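You operate a simulated robot arm through the tools that you are given. There is no shell and no other tool. Be economical: measure what you need, move in short steps, check, and stop when the job is done.

You are at the controls of a simulated robot arm. One attempt, no reset.

TASK
Switch the water from the left row to zone 5: line gauge to 2.0 bar, then one run.
Fine: Shut the row valve, open that zone alone, press the run pad once and shut the zone after the run.

The check looks at the end state, three seconds after you hand in, the way a careful person would. Anything else that was tipped, shoved, dropped, spilled or broken makes it a failure.

THE ROBOT
A 7-joint arm with a fingered hand on a trunk, on a base that drives. Base frame: it is fixed to the floor where the robot stands at the start and does not move with it; the origin is under the middle of the robot, x ahead of it, y to its left, z up; the surface under the hand at the start is at about z = 74. Lengths are in cm, angles in degrees, forces in N, time in s.
With the tool pointing down near the work surface it reaches from about 32 to 76 cm from the robot's upright axis, wherever it stands. Its first joint turns from -166.0 to 166.0 degrees. Places, roughly: fifth zone valve handle [60, -20, 120]; first zone valve handle [60, 30, 120]; fourth zone valve handle [60, -10, 120]; left row valve handle [50, -30, 90]; line gauge [30, -10, 60]; main valve handle [50, 50, 90]; pressure knob [50, 0, 90]; right row valve handle [50, -50, 90]; run pad [70, -50, 130]; second zone valve handle [60, 20, 120]; sixth zone valve handle [60, -30, 120]; third zone valve handle [60, 10, 120]. Payload 4 kg.
The TCP is the grasp point between the finger pads, 2.6 cm short of the fingertips. In the tool frame z runs along the fingers and y along their closing line. Largest opening 13.2 cm; the body of the gripper starts 7.3 cm behind the TCP. The gripper is a hand of 4 fingers: y runs from the thumb to the fingers, the wrist lies at [0, 0, -23.9] in the tool frame, and closing takes about 1.5 s.
Orientation is that of the tool frame in the base frame, as [roll, pitch, yaw] about the fixed x, y, z axes, in that order (R = Rz(yaw) Ry(pitch) Rx(roll)). With the fingers straight down and closing along the base's y, the tool's x points along the base's -x, its y along +y and its z along -z.

THE INTERFACE
- The arm moves only by the tool send_rows. Its argument "deltas" is a list of rows, each a list of 6 numbers: the shift along the base's x, y, z in cm, then the turn, a rotation vector about the base's x, y, z in degrees. In form: [[dx, dy, dz, wx, wy, wz], ...]. A call has 1 to 10 rows; each row is the pose to reach, as a shift and turn from the pose commanded when the call began. "hand" is the closure, from 0 (fully open) to 1 (shut), set as the call begins (left out, the last holds). Rows are played at 5 a second. More than 5 cm and 8.6 degrees between two rows, or a gripper value outside its range, and nothing of the call is played. Where a pose cannot be reached the arm comes as near as it can. A force on the tool above 40 N (or 10 N above the force at the start of the call, whichever is more), or a blocked arm, ends the call early, and 0.2 s more pass. The fingers move at their own pace (about 7.2 cm/s each) and stop on an object; they squeeze with about 26 N. The grip force told is the motor's: it shows also when the fingers shut on nothing. Time passes only in rows, and 0.2 s behind the last, so rows that repeat a pose let the fingers close. It gives the time, the measured TCP pose, the force on the tool (base axes), the opening and the grip force at its end, in the units of the frame above (readings bear some noise), with the torque about the TCP (base axes, N m) and any sound that the robot's microphone picked up.
- Cameras (640 x 400 px; columns grow to the right, rows downward): "scene" is now at [3.5, 13.88, 158.78]; the picture's right is [-0.08, -1.00, 0.00], its down [-0.73, 0.06, -0.68] and it looks along [0.67, -0.05, -0.74] (base axes); focal length 214 px, centre (320, 200). "wrist" rides on the gripper at [6.8, 0.2, -9.7] in the tool frame; the picture's right is [-0.02, 1.00, 0.00], its down [-0.82, -0.02, -0.58] and it looks along [-0.58, -0.01, 0.82] (tool axes); focal length 270 px, centre (320, 200). There is no depth. A picture from a camera that has moved, and an enlarged one, comes with that camera's place and axes in the base frame and with its lens. The place of the scene camera against the robot may be out by one fixed shift of up to 2.5 cm in any direction.
- capture(camera): a new picture of that camera. It takes no simulated time.
- move_column(by): slides the trunk up (or, below 0, down) by that many cm; the arm and the scene camera ride with it, the base frame stays. It gives what a move gives, with no picture.
- steer(legs): drives the robot by 1 to 6 legs, each [ahead, turn to the left] in cm and degrees, along the robot's own axes; the way and the turn of a leg run together, so that a leg with both is an arc; at most 150 cm and 180 degrees a leg. The arm and the cameras ride along, it lands a little off, and it stops where it bumps. It gives what a move gives.
- set_fingers(finger1, finger2, finger3, thumb_bend): sets how far each is bent, from 0 (flat) to 1 (curled in); at 0.3 the hand is open as for a grip, at 0.7 the pads meet at the TCP. One left out holds its place. A second passes; each finger stops where it meets its share of the squeeze, and holds until it gets a number again. A gripper value or a shape takes the hand back. It gives what a move gives, with no picture; readings hold the bend of each and the force on the fingers (four entries, about 0 where the hand has none), thumb and palm.
- preshape(shape): the hand has 4 fingers and takes this shape, open, in about a second: jaw (thumb against the fingers, like two jaws); tri (thumb and two fingers); tip (a fingertip pinch); poke (one finger out to press); point (the index stretched); flat (the hand flat); cup (the hand cupped); fist (a fist). The gripper value then closes the fingers along that shape, each until it touches; the sizes above hold for jaw. It gives what a move gives, with no picture.
- turn_head(pan, tilt): turns the head with the scene camera to pan (to the left, within 155 degrees either way) and tilt (down, from -29 to 69), counted from straight ahead of the robot. It gives what a move gives.
- enlarge(camera, box): a new picture of the part [left, top, right, bottom] of that camera's present view, enlarged. It takes no simulated time.
- close_job(): hands the job in; it is judged then, once.

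Work in short steps. Places have to be worked out from the pictures, the camera data and where the tool is seen: move nearer, look again, correct. Check each grasp and each placing, and mend what went wrong. You have 120 turns and 82 pictures in all, those below and enlarged ones among them. Open the gripper and draw the arm clear of the work before you hand the job in, unless the task says otherwise; then end with one line.

The tools are called after "Request:" as name(argument=value, ...) on one line, values as JSON. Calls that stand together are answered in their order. send_rows: Moves the arm, as the interface text tells. Its arguments: {"type":"object","properties":{"deltas":{"type":"array"},"hand":{"type":"number"}},"required":["deltas"]} The other tools are called the same way: move_column (by) slides the trunk up or down; preshape (shape) gives the hand a shape; set_fingers (finger1, finger2, finger3, thumb_bend) moves the fingers one by one; steer (legs) drives the base; turn_head (pan, tilt) turns the head that bears the scene camera; capture (camera) takes a picture; enlarge (camera, box) takes an enlarged picture of a part of a camera's view; close_job () hands the job in.

At the start:

```text
clock: 0.0
ee_pos: [38.53, -9.49, 141.46]
orientation: [179.9, 0.0, 179.9]
contact_force: [-0.1, 0.3, -0.2]
ft_torque: [-0.02, -0.01, -0.01]
gripper_width: 13.21
gripper_force: 0.0
shape: jaw
bend: [0.3, 0.3, 0.3, 0.3]
finger forces: [0.0, 0.0, 0.0, 0.1, 0.0, 0.0]
trunk travel left (down, up): [-56.7, 2.3]
robot x, y, heading: [-0.33, -0.13, 0.1]
head pan, tilt: [-4.5, 47.4]
```

scene: 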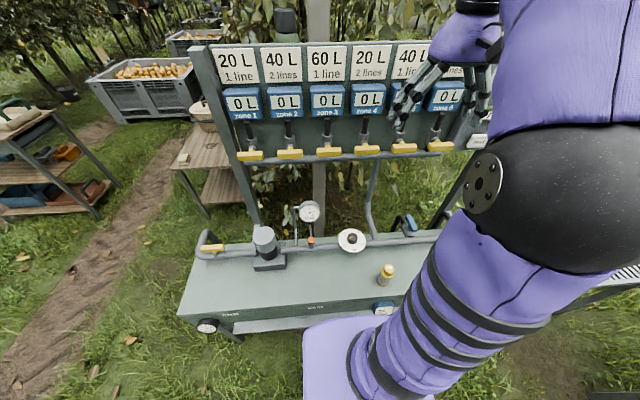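
wrist: 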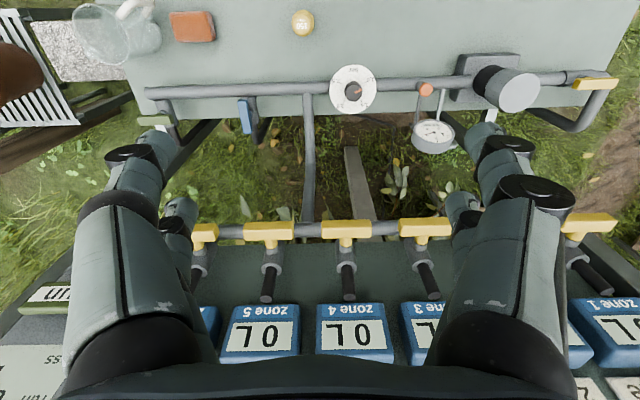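

The arm covers part of the panel, so I'll first enlarge what can be seen in both cameras.

Request:
enlarge(camera="scene", box=[180, 30, 500, 230])

Request:
enlarge(camera="wrist", box=[60, 0, 640, 360])

```text
2.00 times, centred on (340, 130) of scene
camera zoom: at [3.5, 13.88, 158.78], right [-0.08, -1.0, 0.0], down [-0.73, 0.06, -0.68], along [0.67, -0.05, -0.74], focal length 429 px, centre (280, 340)
```

zoom: 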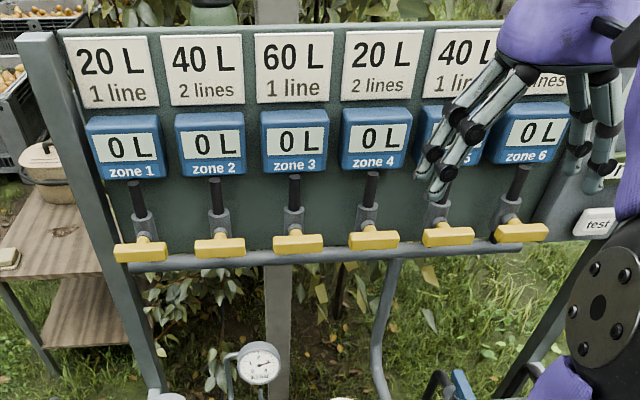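

```text
1.10 times, centred on (350, 180) of wrist
camera zoom: at [31.61, -9.27, 151.15], right [0.03, 1.0, 0.0], down [0.82, -0.02, 0.58], along [0.58, -0.01, -0.82], focal length 298 px, centre (287, 222)
```

zoom: 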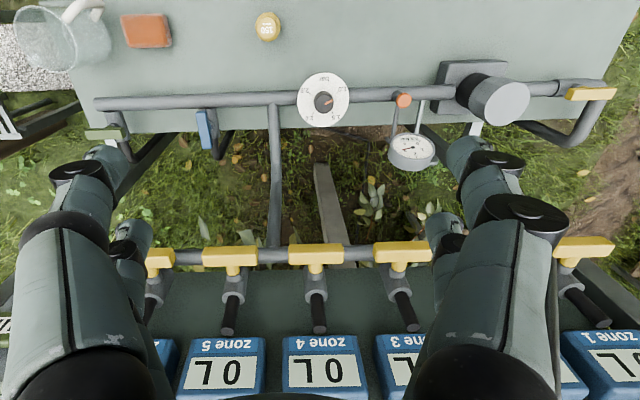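

Panel zones 1–6 all look shut with handles across. I'll swing the hand back and to the left so that I can see the right side.

Request:
send_rows(deltas=[[-2, 4, 1, 0, 0, 0], [-3, 8, 2, 0, 0, 0], [-4, 12, 3, 0, 0, 0], [-4, 16, 3, 0, 0, 0], [-4, 20, 3, 0, 0, 0], [-4, 24, 3, 0, 0, 0], [-4, 28, 3, 0, 0, 0], [-4, 32, 3, 0, 0, 0], [-4, 36, 3, 0, 0, 0], [-4, 40, 3, 0, 0, 0]])

Request:
turn_head(pan=-35, tilt=40)

Request:
capture(camera="scene")

Request:
capture(camera="wrist")

```text
clock: 2.2
ee_pos: [33.59, 27.35, 141.56]
orientation: [179.8, 0.2, 179.8]
contact_force: [0.2, -0.3, -0.4]
ft_torque: [0.0, 0.02, 0.01]
gripper_width: 13.17
gripper_force: 0.1
shape: jaw
bend: [0.3, 0.3, 0.3, 0.3]
finger forces: [0.0, 0.0, 0.0, 0.0, 0.0, 0.1]
out of reach, approached as far as the arm can: row 2, 3, 4, 5, 6, 7, 8, 9, 10
trunk travel left (down, up): [-56.7, 2.3]
robot x, y, heading: [0.26, -0.08, 0.1]
head pan, tilt: [-4.5, 47.4]
```

```text
clock: 3.2
ee_pos: [33.62, 27.4, 141.53]
orientation: [180.0, 0.3, 179.9]
contact_force: [-0.1, 0.9, 0.1]
ft_torque: [-0.02, -0.02, 0.03]
gripper_width: 13.19
gripper_force: 0.1
shape: jaw
bend: [0.3, 0.3, 0.3, 0.3]
finger forces: [0.1, 0.0, 0.0, 0.0, 0.0, 0.1]
trunk travel left (down, up): [-56.7, 2.3]
robot x, y, heading: [-0.34, 0.11, -0.4]
head pan, tilt: [-35.0, 40.0]
```

```text
77 pictures are left
camera scene: at [2.56, 9.65, 159.84], right [-0.57, -0.82, 0.0], down [-0.53, 0.37, -0.77], along [0.63, -0.44, -0.64], focal length 214 px, centre (320, 200)
```

scene: 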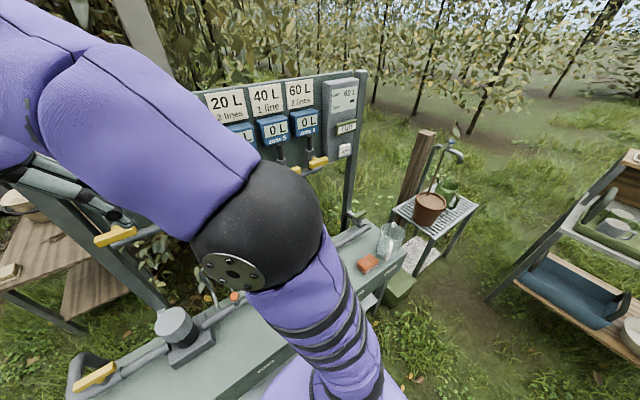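

```text
76 pictures are left
camera wrist: at [26.69, 27.6, 151.17], right [0.03, 1.0, 0.0], down [0.81, -0.02, 0.58], along [0.58, -0.01, -0.81], focal length 270 px, centre (320, 200)
```

wrist: 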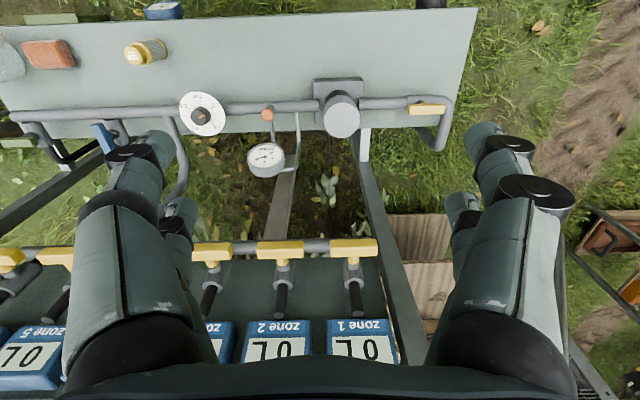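

Now I'll read the controller box at the right and the gauge.

Request:
enlarge(camera="scene", box=[200, 70, 380, 183])

Request:
enlarge(camera="wrist", box=[120, 60, 360, 210])

```text
3.54 times, centred on (290, 126) of scene
camera zoom: at [2.56, 9.65, 159.84], right [-0.57, -0.82, 0.0], down [-0.53, 0.37, -0.77], along [0.63, -0.44, -0.64], focal length 759 px, centre (426, 460)
```

zoom: 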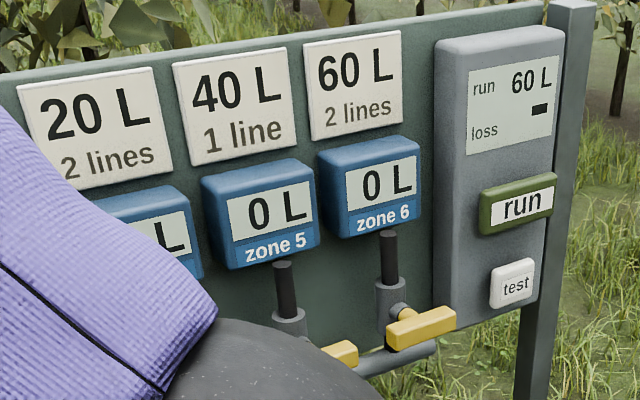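

```text
2.67 times, centred on (240, 135) of wrist
camera zoom: at [26.69, 27.6, 151.17], right [0.03, 1.0, 0.0], down [0.81, -0.02, 0.58], along [0.58, -0.01, -0.81], focal length 721 px, centre (533, 373)
```

zoom: 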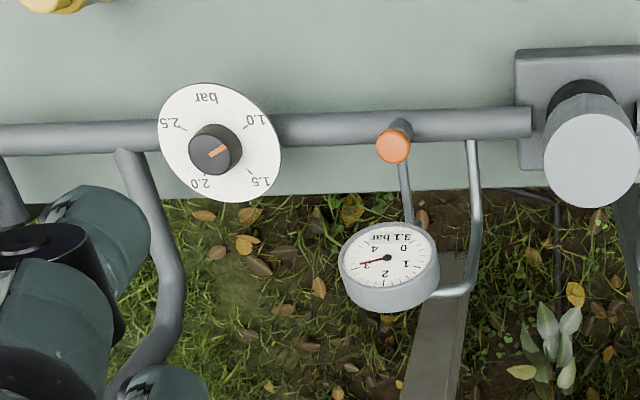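

The controller shows "run 60 L" with run and test pads, and the analogue gauge reads about 3.1 bar. The blue device on the table front is probably the line gauge, so I'll tilt the head down to look.

Request:
turn_head(pan=-40, tilt=62)

Request:
capture(camera="scene")

Request:
enlarge(camera="wrist", box=[0, 0, 240, 150])

```text
clock: 4.0
ee_pos: [33.69, 27.43, 141.55]
orientation: [179.9, 0.2, 179.8]
contact_force: [-0.1, -0.1, -0.2]
ft_torque: [-0.02, 0.01, 0.01]
gripper_width: 13.19
gripper_force: 0.1
shape: jaw
bend: [0.3, 0.3, 0.3, 0.3]
finger forces: [0.0, 0.0, 0.1, 0.1, 0.0, 0.0]
trunk travel left (down, up): [-56.7, 2.3]
robot x, y, heading: [-0.22, -0.2, -0.2]
head pan, tilt: [-40.0, 62.0]
```

```text
73 pictures are left
camera scene: at [0.52, 10.38, 156.95], right [-0.64, -0.77, 0.0], down [-0.68, 0.57, -0.47], along [0.36, -0.3, -0.88], focal length 214 px, centre (320, 200)
```

scene: 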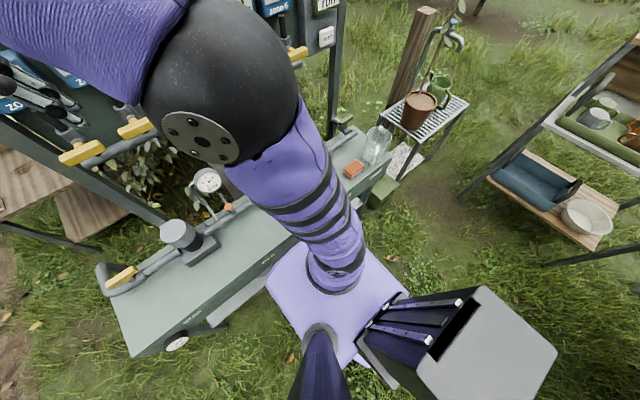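

```text
2.67 times, centred on (120, 75) of wrist
camera zoom: at [26.69, 27.6, 151.17], right [0.03, 1.0, 0.0], down [0.81, -0.02, 0.58], along [0.58, -0.01, -0.81], focal length 721 px, centre (853, 533)
```

zoom: 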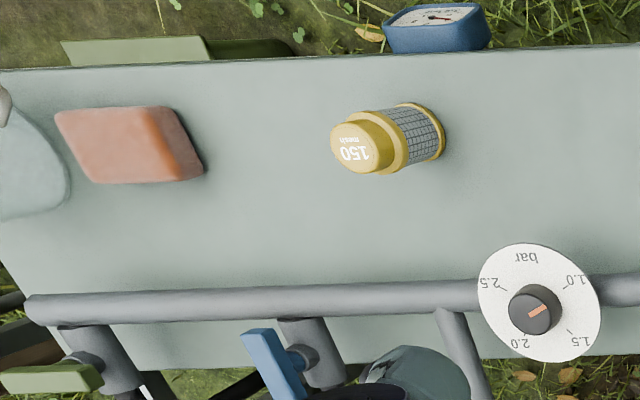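

The line gauge is the blue dial on the table front edge. I'll bring the hand back to the middle and tilt it so the wrist camera looks down on gauge, knob and blue lever.

Request:
send_rows(deltas=[[1, -4, 0, 0, 3, 0], [1, -8, 0, 0, 6, 0], [1, -12, 0, 0, 9, 0], [1, -16, 0, 0, 12, 0], [1, -20, 0, 0, 15, 0], [1, -24, 0, 0, 18, 0], [1, -28, 0, 0, 21, 0], [1, -32, 0, 0, 24, 0], [1, -34, 0, 0, 24, 0]])

Request:
capture(camera="wrist")

```text
clock: 6.0
ee_pos: [33.63, -4.19, 131.78]
orientation: [179.1, -23.7, 179.0]
contact_force: [-0.9, -1.0, 0.3]
ft_torque: [0.14, -0.01, -0.08]
gripper_width: 13.2
gripper_force: 0.1
shape: jaw
bend: [0.3, 0.3, 0.3, 0.3]
finger forces: [0.0, 0.1, 0.0, 0.0, 0.1, 0.0]
out of reach, approached as far as the arm can: row 1, 2, 3, 4, 5, 6, 7, 8, 9
trunk travel left (down, up): [-56.7, 2.3]
robot x, y, heading: [0.01, -0.18, 0.4]
head pan, tilt: [-40.0, 62.0]
```

```text
71 pictures are left
camera wrist: at [31.24, -4.11, 143.45], right [0.04, 1.0, 0.0], down [0.98, -0.04, 0.2], along [0.2, -0.01, -0.98], focal length 270 px, centre (320, 200)
```

wrist: 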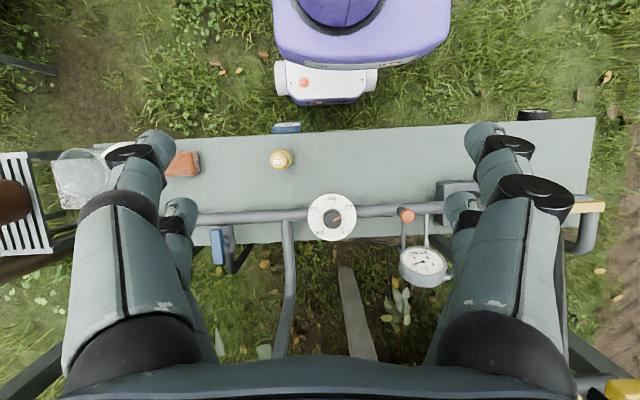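

The blue gauge sits on the table's front face, facing the robot, so the head camera is better for reading it.

Request:
turn_head(pan=0, tilt=60)

Request:
capture(camera="scene")

Request:
enlarge(camera="wrist", box=[190, 110, 510, 310])

```text
clock: 7.1
ee_pos: [33.61, -4.15, 131.87]
orientation: [179.1, -23.6, 178.9]
contact_force: [0.9, -0.1, 0.4]
ft_torque: [-0.01, -0.03, 0.02]
gripper_width: 13.18
gripper_force: 0.1
shape: jaw
bend: [0.3, 0.3, 0.3, 0.3]
finger forces: [0.0, 0.1, 0.0, 0.0, 0.0, 0.0]
trunk travel left (down, up): [-56.7, 2.3]
robot x, y, heading: [-0.15, 0.16, -0.0]
head pan, tilt: [0.0, 60.0]
```

```text
70 pictures are left
camera scene: at [2.26, 14.5, 157.17], right [0.0, -1.0, 0.0], down [-0.87, 0.0, -0.5], along [0.5, 0.0, -0.87], focal length 214 px, centre (320, 200)
```

scene: 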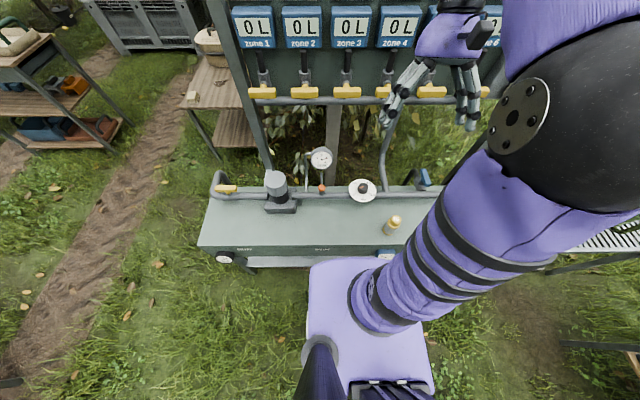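

```text
2.00 times, centred on (350, 210) of wrist
camera zoom: at [31.24, -4.07, 143.47], right [0.05, 1.0, 0.0], down [0.98, -0.05, 0.2], along [0.2, -0.01, -0.98], focal length 541 px, centre (260, 180)
```

zoom: 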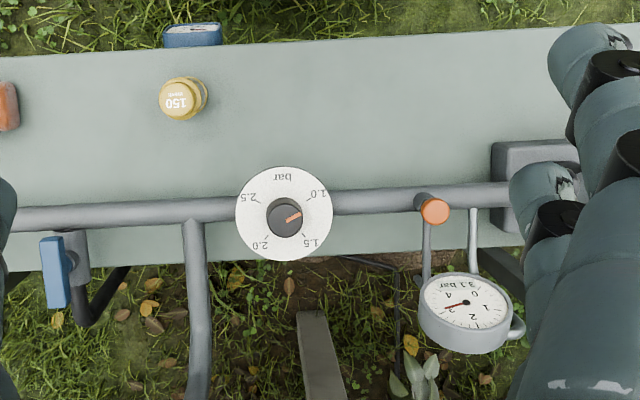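

The knob faces up and points to about 1.1 on its plate. I'll enlarge the line gauge and the table labels.

Request:
enlarge(camera="scene", box=[340, 170, 440, 270])

Request:
enlarge(camera="scene", box=[200, 140, 360, 270])

```text
4.00 times, centred on (390, 220) of scene
camera zoom: at [2.26, 14.5, 157.17], right [0.0, -1.0, 0.0], down [-0.87, 0.0, -0.5], along [0.5, 0.0, -0.87], focal length 858 px, centre (40, 120)
```

zoom: 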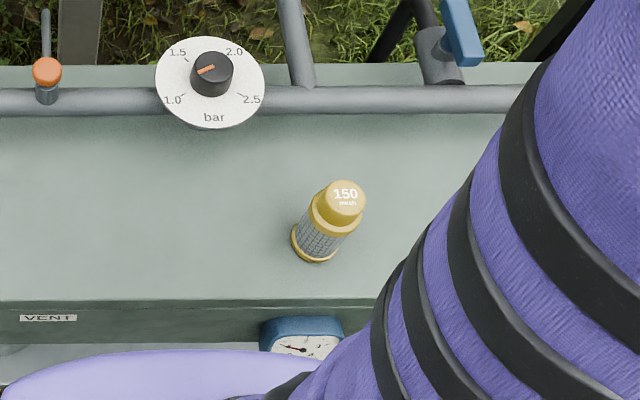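

```text
3.08 times, centred on (280, 205) of scene
camera zoom: at [2.26, 14.5, 157.17], right [0.0, -1.0, 0.0], down [-0.87, 0.0, -0.5], along [0.5, 0.0, -0.87], focal length 660 px, centre (443, 185)
```

zoom: 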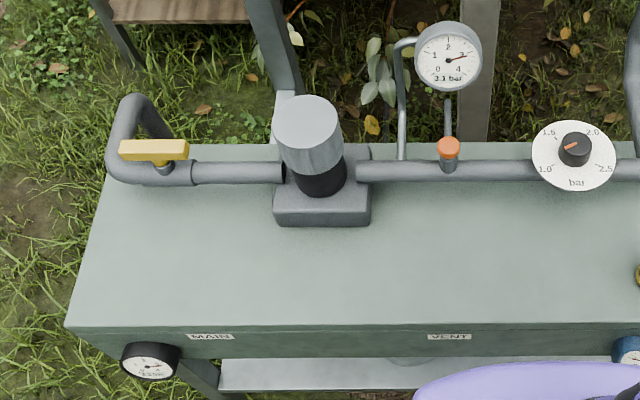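

Main lever lies along its pipe (open). Backing up 15 cm will uncover the line gauge and give the arm room.

Request:
steer(legs=[[-15, 0]])

Request:
capture(camera="scene")

Request:
enlarge(camera="scene", box=[340, 150, 440, 250])

```text
clock: 8.5
ee_pos: [18.49, -3.35, 131.96]
orientation: [180.0, -23.5, -179.8]
contact_force: [0.5, 0.5, 0.4]
ft_torque: [0.02, -0.02, 0.0]
gripper_width: 13.23
gripper_force: 0.0
shape: jaw
bend: [0.3, 0.3, 0.3, 0.3]
finger forces: [0.0, 0.0, 0.0, 0.1, 0.1, 0.0]
trunk travel left (down, up): [-56.7, 2.3]
robot x, y, heading: [-15.29, -0.07, 0.3]
head pan, tilt: [0.0, 60.0]
```

```text
66 pictures are left
camera scene: at [-13.07, 14.5, 157.18], right [0.0, -1.0, 0.0], down [-0.87, 0.0, -0.5], along [0.5, 0.0, -0.87], focal length 214 px, centre (320, 200)
```

scene: 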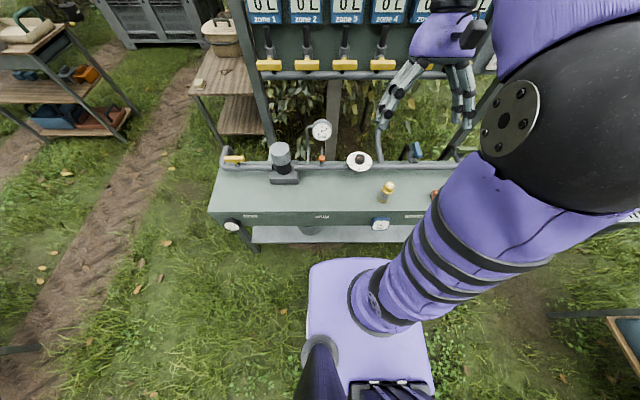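

```text
4.00 times, centred on (390, 200) of scene
camera zoom: at [-13.07, 14.5, 157.18], right [0.0, -1.0, 0.0], down [-0.87, 0.0, -0.5], along [0.5, 0.0, -0.87], focal length 858 px, centre (40, 200)
```

zoom: 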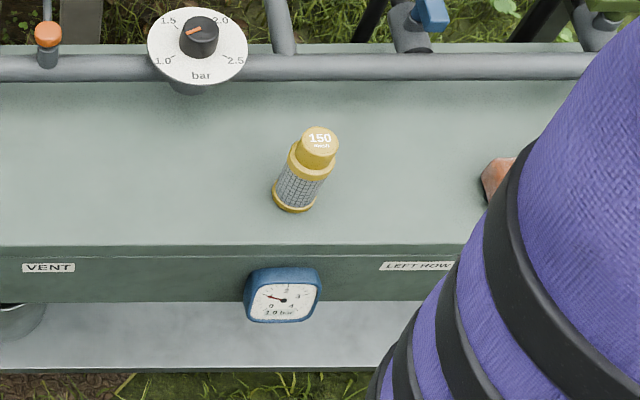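

The line gauge reads 1.0 bar now, and the left row valve is labelled. I'll bring the wrist camera near the blue lever to see its axis and state.

Request:
send_rows(deltas=[[2.5, -2.5, -2.5, 0, -4, 0], [5, -5, -5, 0, -8, 0], [7.5, -7.5, -8, 0, -12, 0], [10, -10, -11, 0, -16, 0], [13, -12, -13, 0, -20, 0], [16, -14, -15, 0, -23.5, 0], [19, -16, -17, 0, -23.5, 0], [21.5, -18.6, -19, 0, -23.5, 0]])

Request:
capture(camera="wrist")

Request:
capture(camera="scene")

```text
clock: 10.3
ee_pos: [40.13, -21.93, 112.76]
orientation: [180.0, -0.2, -179.9]
contact_force: [0.1, -1.0, 0.5]
ft_torque: [-0.01, -0.03, -0.02]
gripper_width: 13.21
gripper_force: 0.1
shape: jaw
bend: [0.3, 0.3, 0.3, 0.3]
finger forces: [0.0, 0.0, 0.1, 0.0, 0.0, 0.1]
trunk travel left (down, up): [-56.7, 2.3]
robot x, y, heading: [-15.09, -0.02, -0.1]
head pan, tilt: [0.0, 60.0]
```

```text
64 pictures are left
camera wrist: at [33.19, -21.8, 122.45], right [0.02, 1.0, 0.0], down [0.82, -0.02, 0.58], along [0.58, -0.01, -0.82], focal length 270 px, centre (320, 200)
```

wrist: 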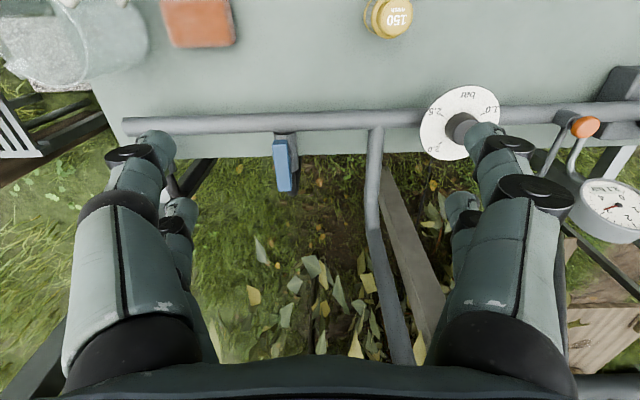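

```text
63 pictures are left
camera scene: at [-12.92, 14.45, 157.17], right [0.0, -1.0, 0.0], down [-0.87, 0.0, -0.5], along [0.5, 0.0, -0.87], focal length 214 px, centre (320, 200)
```

scene: 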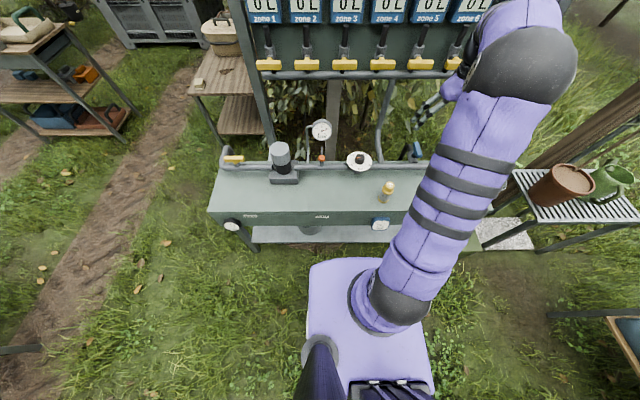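

Zooming in on the blue lever.

Request:
enlarge(camera="wrist", box=[210, 90, 370, 200])

Request:
enlarge(camera="scene", box=[370, 120, 450, 180])

```text
3.64 times, centred on (290, 145) of wrist
camera zoom: at [33.19, -21.8, 122.45], right [0.02, 1.0, 0.0], down [0.82, -0.02, 0.58], along [0.58, -0.01, -0.82], focal length 983 px, centre (429, 400)
```

zoom: 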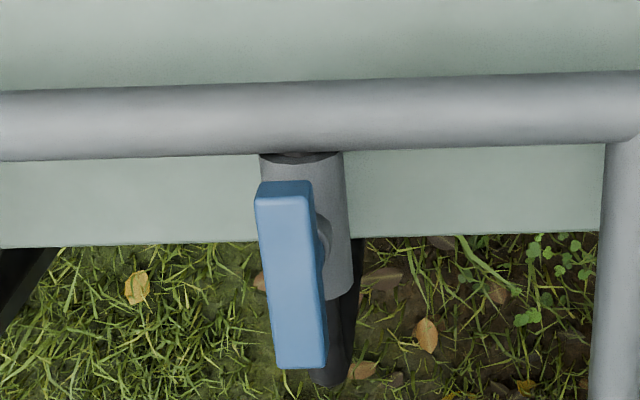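

```text
6.67 times, centred on (410, 150) of scene
camera zoom: at [-12.92, 14.45, 157.17], right [0.0, -1.0, 0.0], down [-0.87, 0.0, -0.5], along [0.5, 0.0, -0.87], focal length 1430 px, centre (-280, 533)
```

zoom: 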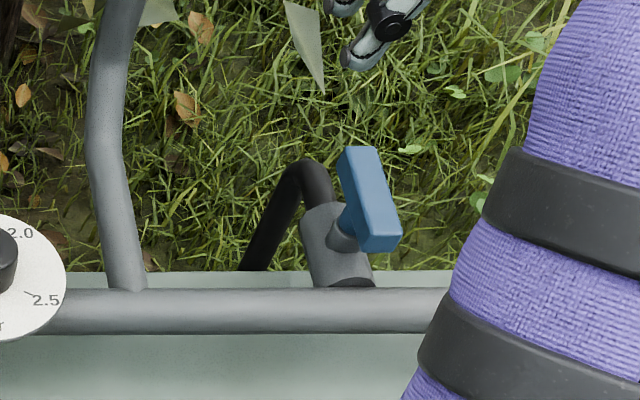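

The blue lever stands on a vertical stem, bar along its pipe (open), at about [53, -28, 86]; green lies across (shut). I'll move above it with the hand partly closed and look.

Request:
send_rows(deltas=[[3, -2, -3, 0, 0, 0], [6, -4, -6, 0, 0, 0], [9, -5, -9, 0, 0, 0], [12, -6, -11, 0, 0, 0], [13, -6, -13, 0, 0, 0], [13, -6, -14, 0, 0, 0]], hand=0.3)

Request:
capture(camera="wrist")

Request:
enlarge(camera="scene", box=[340, 60, 500, 180])

```text
clock: 11.7
ee_pos: [53.04, -27.87, 98.97]
orientation: [180.0, -0.1, -180.0]
contact_force: [-0.7, 0.6, 0.3]
ft_torque: [-0.01, 0.01, 0.01]
gripper_width: 9.27
gripper_force: 0.1
shape: jaw
bend: [0.67, 0.67, 0.67, 0.58]
finger forces: [0.0, 0.0, 0.0, 0.1, 0.1, 0.0]
trunk travel left (down, up): [-56.7, 2.3]
robot x, y, heading: [-15.14, 0.22, 0.1]
head pan, tilt: [0.0, 60.0]
```

```text
60 pictures are left
camera wrist: at [46.2, -27.72, 108.6], right [0.02, 1.0, 0.0], down [0.82, -0.02, 0.58], along [0.58, -0.01, -0.82], focal length 270 px, centre (320, 200)
```

wrist: 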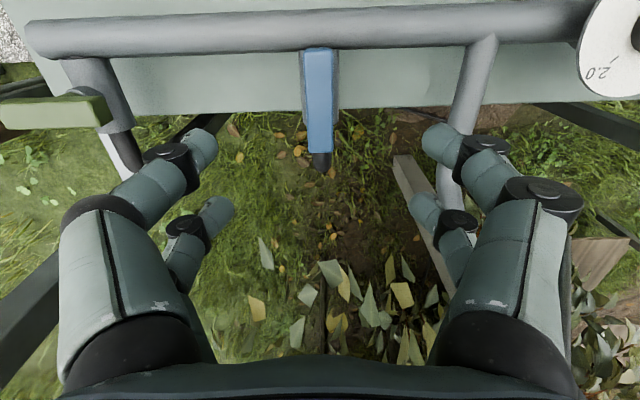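

```text
3.33 times, centred on (420, 120) of scene
camera zoom: at [-12.98, 14.49, 157.17], right [0.0, -1.0, 0.0], down [-0.87, 0.0, -0.5], along [0.5, 0.0, -0.87], focal length 715 px, centre (-13, 467)
```

zoom: 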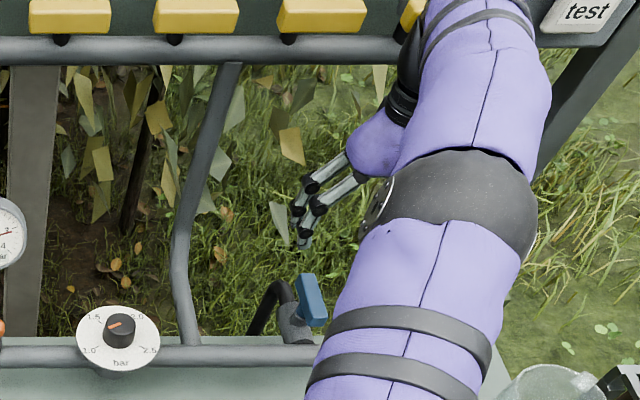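

Lever is centred about [52.3, -27.9, 87]. Lowering the open fingers around it to TCP z ≈ 87.5.

Request:
send_rows(deltas=[[-0.3, 0, -4, 0, 0, 0], [-0.3, 0, -7, 0, 0, 0], [-0.3, 0, -9.5, 0, 0, 0], [-0.3, 0, -11.5, 0, 0, 0], [-0.3, 0, -11.5, 0, 0, 0]])

Request:
capture(camera="wrist")

```text
clock: 12.9
ee_pos: [52.72, -27.92, 87.5]
orientation: [-180.0, -0.2, -180.0]
contact_force: [0.5, -0.3, -0.7]
ft_torque: [0.02, -0.03, -0.02]
gripper_width: 9.25
gripper_force: 0.1
shape: jaw
bend: [0.67, 0.67, 0.67, 0.58]
finger forces: [0.0, 0.0, 0.1, 0.0, 0.0, 0.1]
trunk travel left (down, up): [-56.7, 2.3]
robot x, y, heading: [-15.27, -0.18, -0.1]
head pan, tilt: [0.0, 60.0]
```

```text
58 pictures are left
camera wrist: at [45.86, -27.75, 97.12], right [0.02, 1.0, 0.0], down [0.82, -0.02, 0.58], along [0.58, -0.01, -0.82], focal length 270 px, centre (320, 200)
```

wrist: 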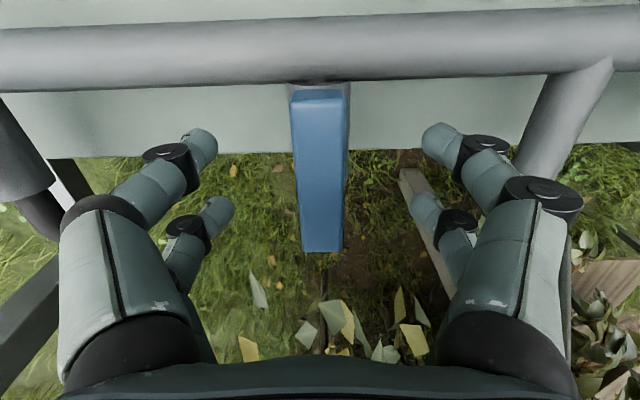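

The bar sits between the fingers. Closing on it.

Request:
send_rows(deltas=[[-0.3, 0, 0, 0, 0, 0], [-0.3, 0, 0, 0, 0, 0], [-0.3, 0, 0, 0, 0, 0], [-0.3, 0, 0, 0, 0, 0], [-0.3, 0, 0, 0, 0, 0], [-0.3, 0, 0, 0, 0, 0], [-0.3, 0, 0, 0, 0, 0]], hand=1)

Request:
capture(camera="wrist")

```text
clock: 14.5
ee_pos: [52.44, -27.92, 87.29]
orientation: [179.9, -0.1, -179.9]
contact_force: [0.3, -0.5, -4.4]
ft_torque: [-0.05, 0.03, -0.01]
gripper_width: 1.64
gripper_force: 25.8
shape: jaw
bend: [0.72, 0.72, 0.72, 0.7]
finger forces: [23.1, 23.1, 23.2, 0.1, 23.4, 0.0]
trunk travel left (down, up): [-56.7, 2.3]
robot x, y, heading: [-15.43, 0.05, -0.3]
head pan, tilt: [0.0, 60.0]
```

```text
57 pictures are left
camera wrist: at [45.61, -27.79, 97.04], right [0.02, 1.0, 0.0], down [0.82, -0.02, 0.58], along [0.58, -0.01, -0.82], focal length 270 px, centre (320, 200)
```

wrist: 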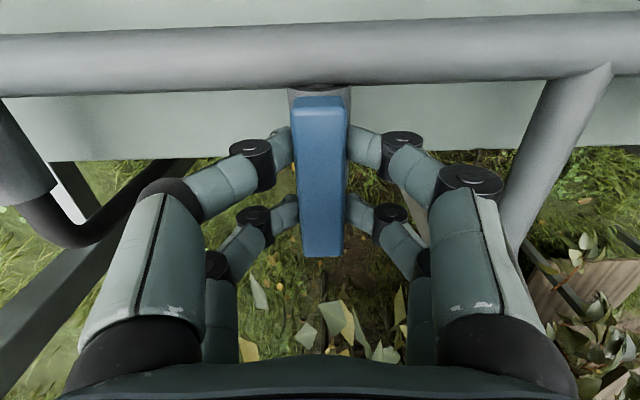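

Firm grip. Turning clockwise (seen from above) in small steps, watching torque.

Request:
send_rows(deltas=[[0, 0, 0, 0, 0, -6], [0, 0, 0, 0, 0, -12], [0, 0, 0, 0, 0, -18], [0, 0, 0, 0, 0, -24]])

Request:
capture(camera="wrist")

```text
clock: 15.5
ee_pos: [52.35, -27.96, 87.33]
orientation: [179.9, -0.1, 156.1]
contact_force: [0.2, 0.8, -4.9]
ft_torque: [0.03, 0.04, 0.02]
gripper_width: 1.58
gripper_force: 25.9
shape: jaw
bend: [0.72, 0.72, 0.72, 0.7]
finger forces: [23.6, 23.9, 23.2, 0.0, 23.6, 0.1]
trunk travel left (down, up): [-56.7, 2.3]
robot x, y, heading: [-15.09, 0.15, -0.1]
head pan, tilt: [0.0, 60.0]
```

```text
56 pictures are left
camera wrist: at [46.26, -24.97, 97.04], right [0.43, 0.9, 0.0], down [0.74, -0.35, 0.58], along [0.52, -0.25, -0.82], focal length 270 px, centre (320, 200)
```

wrist: 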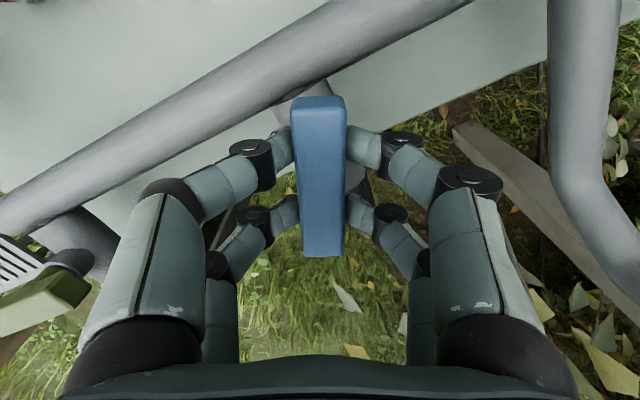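

The lever follows freely. Continuing to a full 90°.

Request:
send_rows(deltas=[[0, 0, 0, 0, 0, -7], [0, 0, 0, 0, 0, -14], [0, 0, 0, 0, 0, -21], [0, 0, 0, 0, 0, -28], [0, 0, 0, 0, 0, -35], [0, 0, 0, 0, 0, -42], [0, 0, 0, 0, 0, -49], [0, 0, 0, 0, 0, -56], [0, 0, 0, 0, 0, -62], [0, 0, 0, 0, 0, -66]])

Request:
capture(camera="wrist")

```text
clock: 17.7
ee_pos: [52.45, -27.78, 87.32]
orientation: [-180.0, -0.1, 90.0]
contact_force: [4.6, 9.7, -8.6]
ft_torque: [0.18, -0.07, 0.09]
gripper_width: 1.61
gripper_force: 26.0
shape: jaw
bend: [0.72, 0.72, 0.72, 0.7]
finger forces: [25.2, 25.5, 22.7, 0.0, 22.8, 0.0]
trunk travel left (down, up): [-56.7, 2.3]
robot x, y, heading: [-15.36, -0.31, -0.1]
head pan, tilt: [0.0, 60.0]
```

```text
55 pictures are left
camera wrist: at [52.65, -20.98, 97.05], right [1.0, -0.03, 0.0], down [-0.02, -0.82, 0.58], along [-0.01, -0.58, -0.82], focal length 270 px, centre (320, 200)
```

wrist: 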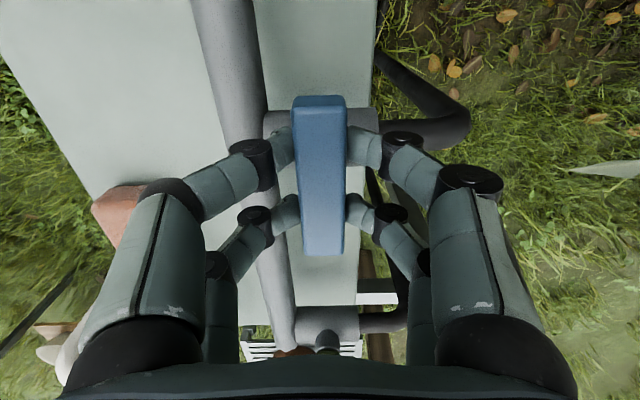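

The bar now lies across the pipe with a slight stop force. Releasing a little and lifting straight up.

Request:
send_rows(deltas=[[0, 0, 0, 0, 0, 0], [0, 0, 0, 0, 0, 0], [0, 0, 0, 0, 0, 0], [0, 0, 0, 0, 0, 0], [0, 0, 2, 0, 0, 0], [0, 0, 5, 0, 0, 0], [0, 0, 9, 0, 0, 0], [0, 0, 12, 0, 0, 0]], hand=0.7)

Request:
capture(camera="wrist")

Request:
enlarge(camera="scene", box=[340, 130, 500, 250])

```text
clock: 19.5
ee_pos: [52.26, -28.03, 99.38]
orientation: [-180.0, -0.1, 90.0]
contact_force: [-0.2, 1.0, -0.3]
ft_torque: [-0.04, 0.03, 0.0]
gripper_width: 3.95
gripper_force: 0.1
shape: jaw
bend: [0.74, 0.74, 0.74, 0.7]
finger forces: [0.0, 0.0, 0.0, 0.1, 0.0, 0.0]
trunk travel left (down, up): [-56.7, 2.3]
robot x, y, heading: [-15.34, -0.18, 0.3]
head pan, tilt: [0.0, 60.0]
```

```text
54 pictures are left
camera wrist: at [52.41, -21.1, 109.07], right [1.0, -0.02, 0.0], down [-0.02, -0.82, 0.58], along [-0.01, -0.58, -0.82], focal length 270 px, centre (320, 200)
```

wrist: 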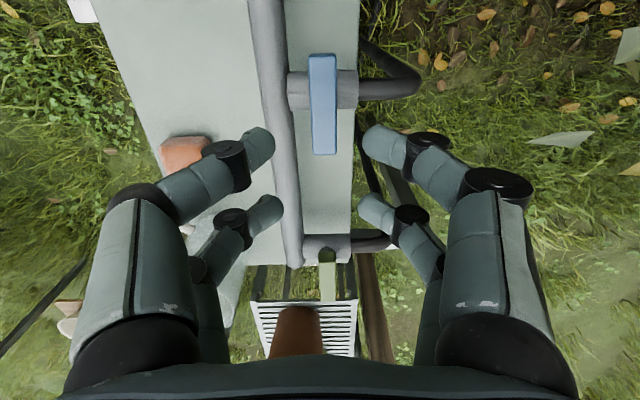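

```text
3.33 times, centred on (420, 190) of scene
camera zoom: at [-13.0, 14.5, 157.17], right [0.0, -1.0, 0.0], down [-0.87, 0.0, -0.5], along [0.5, 0.0, -0.87], focal length 715 px, centre (-13, 233)
```

zoom: 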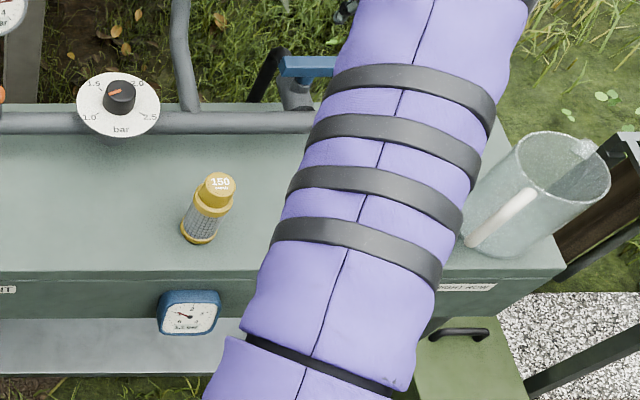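

Left row valve is shut (bar across, like green). Now I'll draw back and turn the hand to point forward, closing along z, for the zone 5 handle.

Request:
send_rows(deltas=[[-4, 1, 2, 0, 0, 0], [-8, 2, 5, 0, 0, 0], [-12, 4, 9, 0, -2, 0], [-13, 6, 12, 0, -10, 0], [-13, 8, 14, 0, -18, 0], [-13, 9, 16, 0, -26, 0], [-13, 9, 18, 0, -34, 0], [-13, 9, 18, 0, -42, 0], [-13, 9, 18, 0, -50, 0]])

Request:
send_rows(deltas=[[0, 0, 0, 0, -8, 0], [0, 0, 0, 0, -16, 0], [0, 0, 0, 0, -24, 0], [0, 0, 0, 0, -32, 0], [0, 0, 0, 0, -40, 0]])

Request:
capture(camera="wrist")

Request:
turn_head(pan=-10, tilt=50)

Request:
capture(camera="scene")

```text
refused: row 2 steps farther than a row can; nothing moved
```

```text
clock: 20.7
ee_pos: [52.35, -27.99, 99.5]
orientation: [139.9, 0.0, 90.1]
contact_force: [1.4, -0.7, -0.1]
ft_torque: [-0.01, 0.0, 0.0]
gripper_width: 3.96
gripper_force: 0.0
shape: jaw
bend: [0.74, 0.74, 0.74, 0.7]
finger forces: [0.1, 0.0, 0.1, 0.1, 0.0, 0.1]
trunk travel left (down, up): [-56.7, 2.3]
robot x, y, heading: [-14.89, -0.07, 0.2]
head pan, tilt: [0.0, 60.0]
```

```text
52 pictures are left
camera wrist: at [46.19, -21.09, 106.98], right [0.76, -0.02, 0.64], down [-0.39, -0.82, 0.43], along [0.52, -0.58, -0.63], focal length 270 px, centre (320, 200)
```

wrist: 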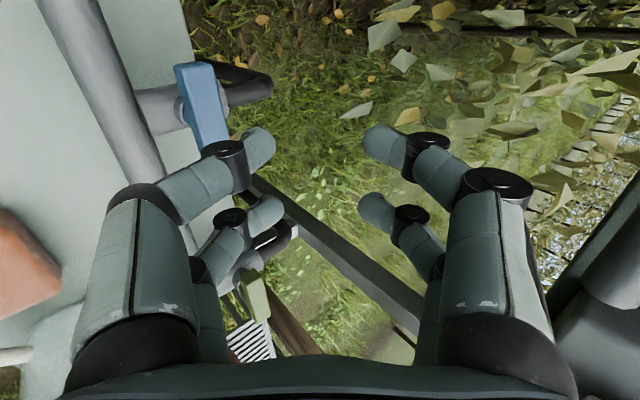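

```text
clock: 21.4
ee_pos: [52.4, -27.91, 99.44]
orientation: [140.0, 0.0, 90.0]
contact_force: [-0.4, -0.6, 0.4]
ft_torque: [0.01, 0.05, 0.01]
gripper_width: 3.91
gripper_force: 0.0
shape: jaw
bend: [0.74, 0.74, 0.74, 0.7]
finger forces: [0.0, 0.0, 0.0, 0.1, 0.0, 0.0]
trunk travel left (down, up): [-56.7, 2.3]
robot x, y, heading: [-15.18, 0.42, 0.1]
head pan, tilt: [-10.0, 50.0]
```

```text
51 pictures are left
camera scene: at [-12.06, 13.16, 158.42], right [-0.17, -0.99, 0.0], down [-0.76, 0.13, -0.64], along [0.63, -0.11, -0.77], focal length 214 px, centre (320, 200)
```

scene: 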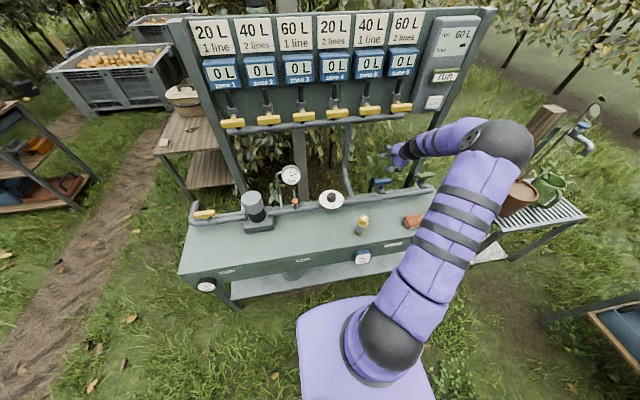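

The first call was refused, so the hand tilted in place; nothing was touched. Drawing back and up now while finishing the turn.

Request:
send_rows(deltas=[[-4, 0, 1, 0, 0, 0], [-8, 1, 2, 0, 0, 0], [-12, 2, 4, 0, -6, 0], [-14, 4, 7, 0, -13, 0], [-14, 6, 10, 0, -20, 0], [-14, 8, 13, 0, -27, 0], [-14, 9, 16, 0, -34, 0], [-14, 9, 18, 0, -42, 0], [-14, 9, 18, 0, -50, 0]])

Request:
capture(camera="wrist")

Request:
capture(camera="scene")

```text
clock: 23.4
ee_pos: [38.26, -18.87, 117.48]
orientation: [89.8, 0.2, 90.2]
contact_force: [0.0, 0.2, 0.7]
ft_torque: [0.01, -0.04, -0.02]
gripper_width: 3.96
gripper_force: 0.0
shape: jaw
bend: [0.74, 0.74, 0.74, 0.7]
finger forces: [0.0, 0.1, 0.0, 0.0, 0.1, 0.1]
trunk travel left (down, up): [-56.7, 2.3]
robot x, y, heading: [-15.52, 0.28, 0.3]
head pan, tilt: [-10.0, 50.0]
```

```text
50 pictures are left
camera wrist: at [28.52, -11.99, 117.66], right [0.0, -0.02, 1.0], down [-0.57, -0.82, -0.02], along [0.82, -0.57, -0.01], focal length 270 px, centre (320, 200)
```

wrist: 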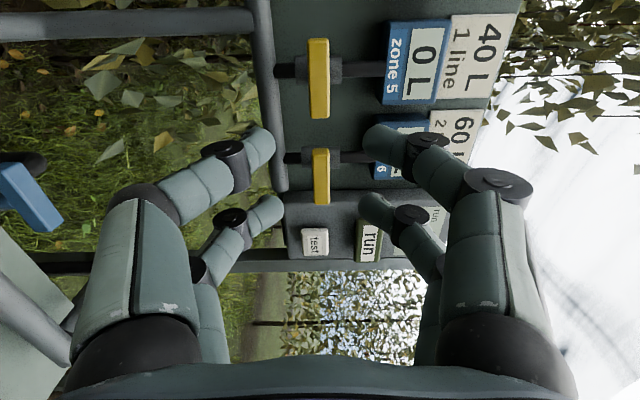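

```text
49 pictures are left
camera scene: at [-12.31, 13.14, 158.44], right [-0.17, -0.99, 0.0], down [-0.75, 0.13, -0.64], along [0.63, -0.11, -0.77], focal length 214 px, centre (320, 200)
```

scene: 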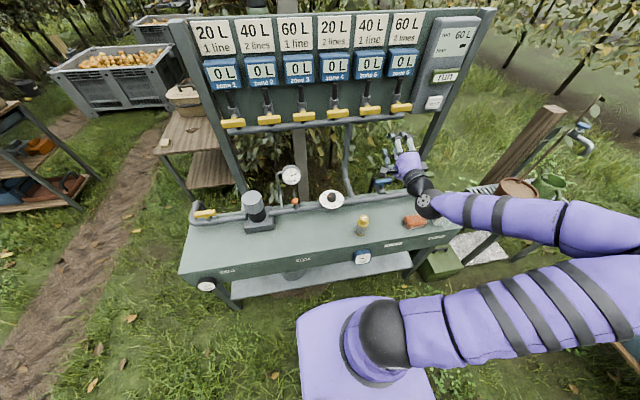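

Zone 5 bar is at about [61.5, -18.5, 117.6], 8 cm long along y. Approaching to x=53 with a narrow opening.

Request:
send_rows(deltas=[[4, 0.4, 0.1, 0, 0, 0], [8, 0.4, 0.1, 0, 0, 0], [11, 0.4, 0.1, 0, 0, 0], [14, 0.4, 0.1, 0, 0, 0], [14, 0.4, 0.1, 0, 0, 0]], hand=0.58)

Request:
capture(camera="wrist")

Request:
enlarge(camera="scene", box=[320, 60, 480, 180])

```text
clock: 24.6
ee_pos: [52.42, -18.45, 117.52]
orientation: [90.0, 0.1, 90.1]
contact_force: [0.3, 0.3, 0.3]
ft_torque: [0.0, 0.0, -0.02]
gripper_width: 5.51
gripper_force: 0.0
shape: jaw
bend: [0.73, 0.73, 0.73, 0.7]
finger forces: [0.0, 0.0, 0.1, 0.0, 0.0, 0.0]
trunk travel left (down, up): [-56.7, 2.3]
robot x, y, heading: [-15.07, -0.2, 0.0]
head pan, tilt: [-10.0, 50.0]
```

```text
48 pictures are left
camera wrist: at [42.66, -11.59, 117.68], right [0.0, -0.02, 1.0], down [-0.58, -0.82, -0.02], along [0.82, -0.58, -0.01], focal length 270 px, centre (320, 200)
```

wrist: 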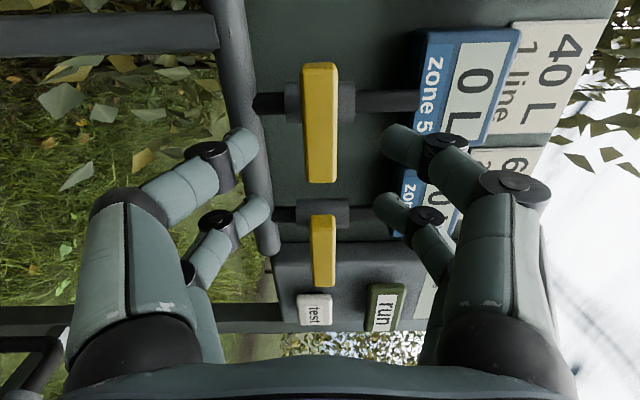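

```text
3.33 times, centred on (400, 120) of scene
camera zoom: at [-11.99, 13.16, 158.43], right [-0.17, -0.98, 0.0], down [-0.75, 0.13, -0.64], along [0.63, -0.11, -0.77], focal length 715 px, centre (53, 467)
```

zoom: 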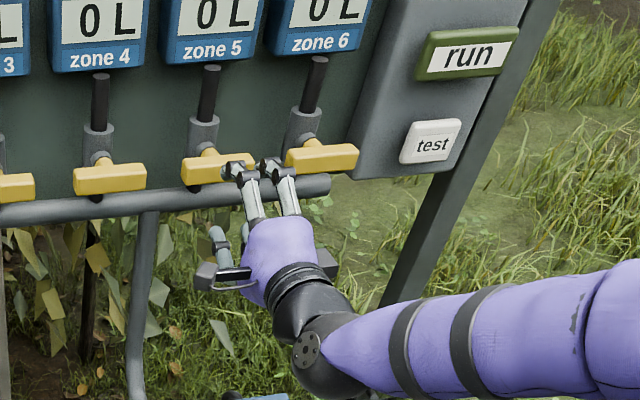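

Bar centre refined to [61.8, -18.6, 117.7]. Narrowing slightly to miss the pipe below and advancing to x≈60.8.

Request:
send_rows(deltas=[[0, 0, 0.15, 0, 0, 0], [1, -0.1, 0.15, 0, 0, 0], [3, -0.1, 0.15, 0, 0, 0], [5, -0.1, 0.15, 0, 0, 0], [7, -0.1, 0.15, 0, 0, 0], [8.4, -0.1, 0.15, 0, 0, 0], [8.4, -0.1, 0.15, 0, 0, 0]], hand=0.66)

Request:
capture(camera="wrist")

```text
clock: 26.2
ee_pos: [60.94, -18.61, 117.44]
orientation: [90.0, 0.1, 90.0]
contact_force: [-0.3, -0.4, 0.3]
ft_torque: [0.03, 0.02, 0.01]
gripper_width: 4.52
gripper_force: 0.0
shape: jaw
bend: [0.73, 0.73, 0.73, 0.7]
finger forces: [0.0, 0.0, 0.0, 0.1, 0.0, 0.0]
trunk travel left (down, up): [-56.7, 2.3]
robot x, y, heading: [-14.75, -0.09, 0.0]
head pan, tilt: [-10.0, 50.0]
```

```text
46 pictures are left
camera wrist: at [51.09, -11.72, 117.72], right [0.0, -0.02, 1.0], down [-0.58, -0.82, -0.02], along [0.82, -0.58, -0.01], focal length 270 px, centre (320, 200)
```

wrist: 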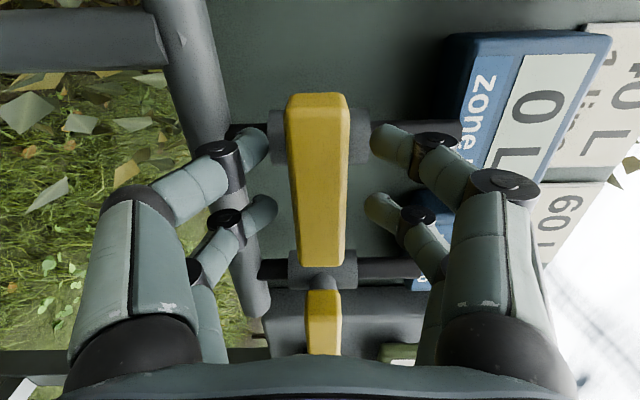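

Geometry matches the blue grasp. Closing.

Request:
send_rows(deltas=[[0, 0, 0.1, 0, 0, 0], [0, 0, 0.1, 0, 0, 0], [0, 0, 0.1, 0, 0, 0], [0, 0, 0.1, 0, 0, 0], [0, 0, 0.1, 0, 0, 0]], hand=1)

Request:
send_rows(deltas=[[0, 0, 0, -5, 0, 0], [0, 0, 0, -10, 0, 0], [0, 0, 0, -15, 0, 0], [0, 0, 0, -20, 0, 0]])

Request:
capture(camera="wrist")

```text
clock: 27.4
ee_pos: [60.95, -18.64, 117.74]
orientation: [90.0, 0.1, 90.1]
contact_force: [3.8, -0.2, -2.0]
ft_torque: [-0.04, 0.06, -0.01]
gripper_width: 1.91
gripper_force: 25.8
shape: jaw
bend: [0.72, 0.72, 0.73, 0.7]
finger forces: [23.0, 22.9, 23.7, 0.1, 24.2, 0.0]
trunk travel left (down, up): [-56.7, 2.3]
robot x, y, heading: [-15.02, -0.12, 0.2]
head pan, tilt: [-10.0, 50.0]
```

```text
clock: 28.4
ee_pos: [60.97, -18.62, 117.68]
orientation: [90.1, 20.2, 90.1]
contact_force: [1.3, 2.7, -4.8]
ft_torque: [0.04, 0.11, 0.06]
gripper_width: 1.89
gripper_force: 26.1
shape: jaw
bend: [0.72, 0.72, 0.73, 0.7]
finger forces: [23.1, 23.5, 25.2, 0.1, 24.9, 0.0]
trunk travel left (down, up): [-56.7, 2.3]
robot x, y, heading: [-15.08, 0.0, -0.0]
head pan, tilt: [-10.0, 50.0]
```

```text
45 pictures are left
camera wrist: at [51.14, -12.06, 115.49], right [0.0, 0.32, 0.95], down [-0.58, -0.77, 0.26], along [0.82, -0.55, 0.18], focal length 270 px, centre (320, 200)
```

wrist: 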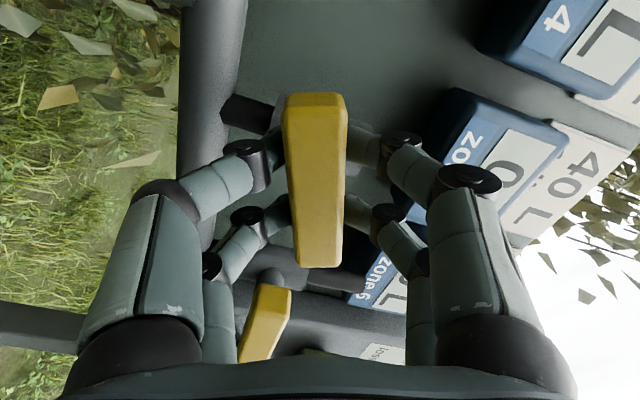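

Turning freely. Continuing to 90° in total.

Request:
send_rows(deltas=[[0, 0, 0, -7, 0, 0], [0, 0, 0, -14, 0, 0], [0, 0, 0, -21, 0, 0], [0, 0, 0, -28, 0, 0], [0, 0, 0, -35, 0, 0], [0, 0, 0, -42, 0, 0], [0, 0, 0, -49, 0, 0], [0, 0, 0, -56, 0, 0], [0, 0, 0, -63, 0, 0], [0, 0, 0, -70, 0, 0]])

Request:
capture(camera="wrist")

Request:
enlarge(camera="scene", box=[320, 20, 480, 140])

```text
clock: 30.6
ee_pos: [60.9, -18.48, 117.65]
orientation: [-138.1, 89.6, -138.0]
contact_force: [-4.9, 9.3, -16.2]
ft_torque: [0.1, 0.2, 0.23]
gripper_width: 1.85
gripper_force: 25.5
shape: jaw
bend: [0.72, 0.72, 0.73, 0.7]
finger forces: [28.0, 27.6, 23.5, 0.0, 23.0, 0.0]
trunk travel left (down, up): [-56.7, 2.3]
robot x, y, heading: [-15.23, -0.05, -0.1]
head pan, tilt: [-10.0, 50.0]
```

```text
44 pictures are left
camera wrist: at [51.15, -18.3, 110.83], right [0.0, 1.0, 0.02], down [-0.57, -0.02, 0.82], along [0.82, -0.01, 0.57], focal length 270 px, centre (320, 200)
```

wrist: 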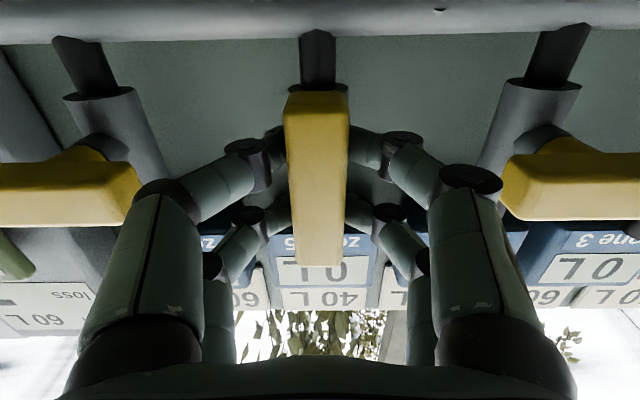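

```text
3.33 times, centred on (400, 80) of scene
camera zoom: at [-11.95, 13.26, 158.41], right [-0.17, -0.99, 0.0], down [-0.76, 0.13, -0.64], along [0.63, -0.11, -0.77], focal length 715 px, centre (53, 600)
```

zoom: 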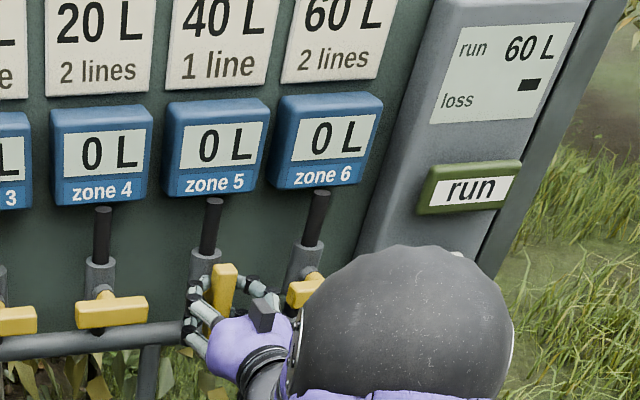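

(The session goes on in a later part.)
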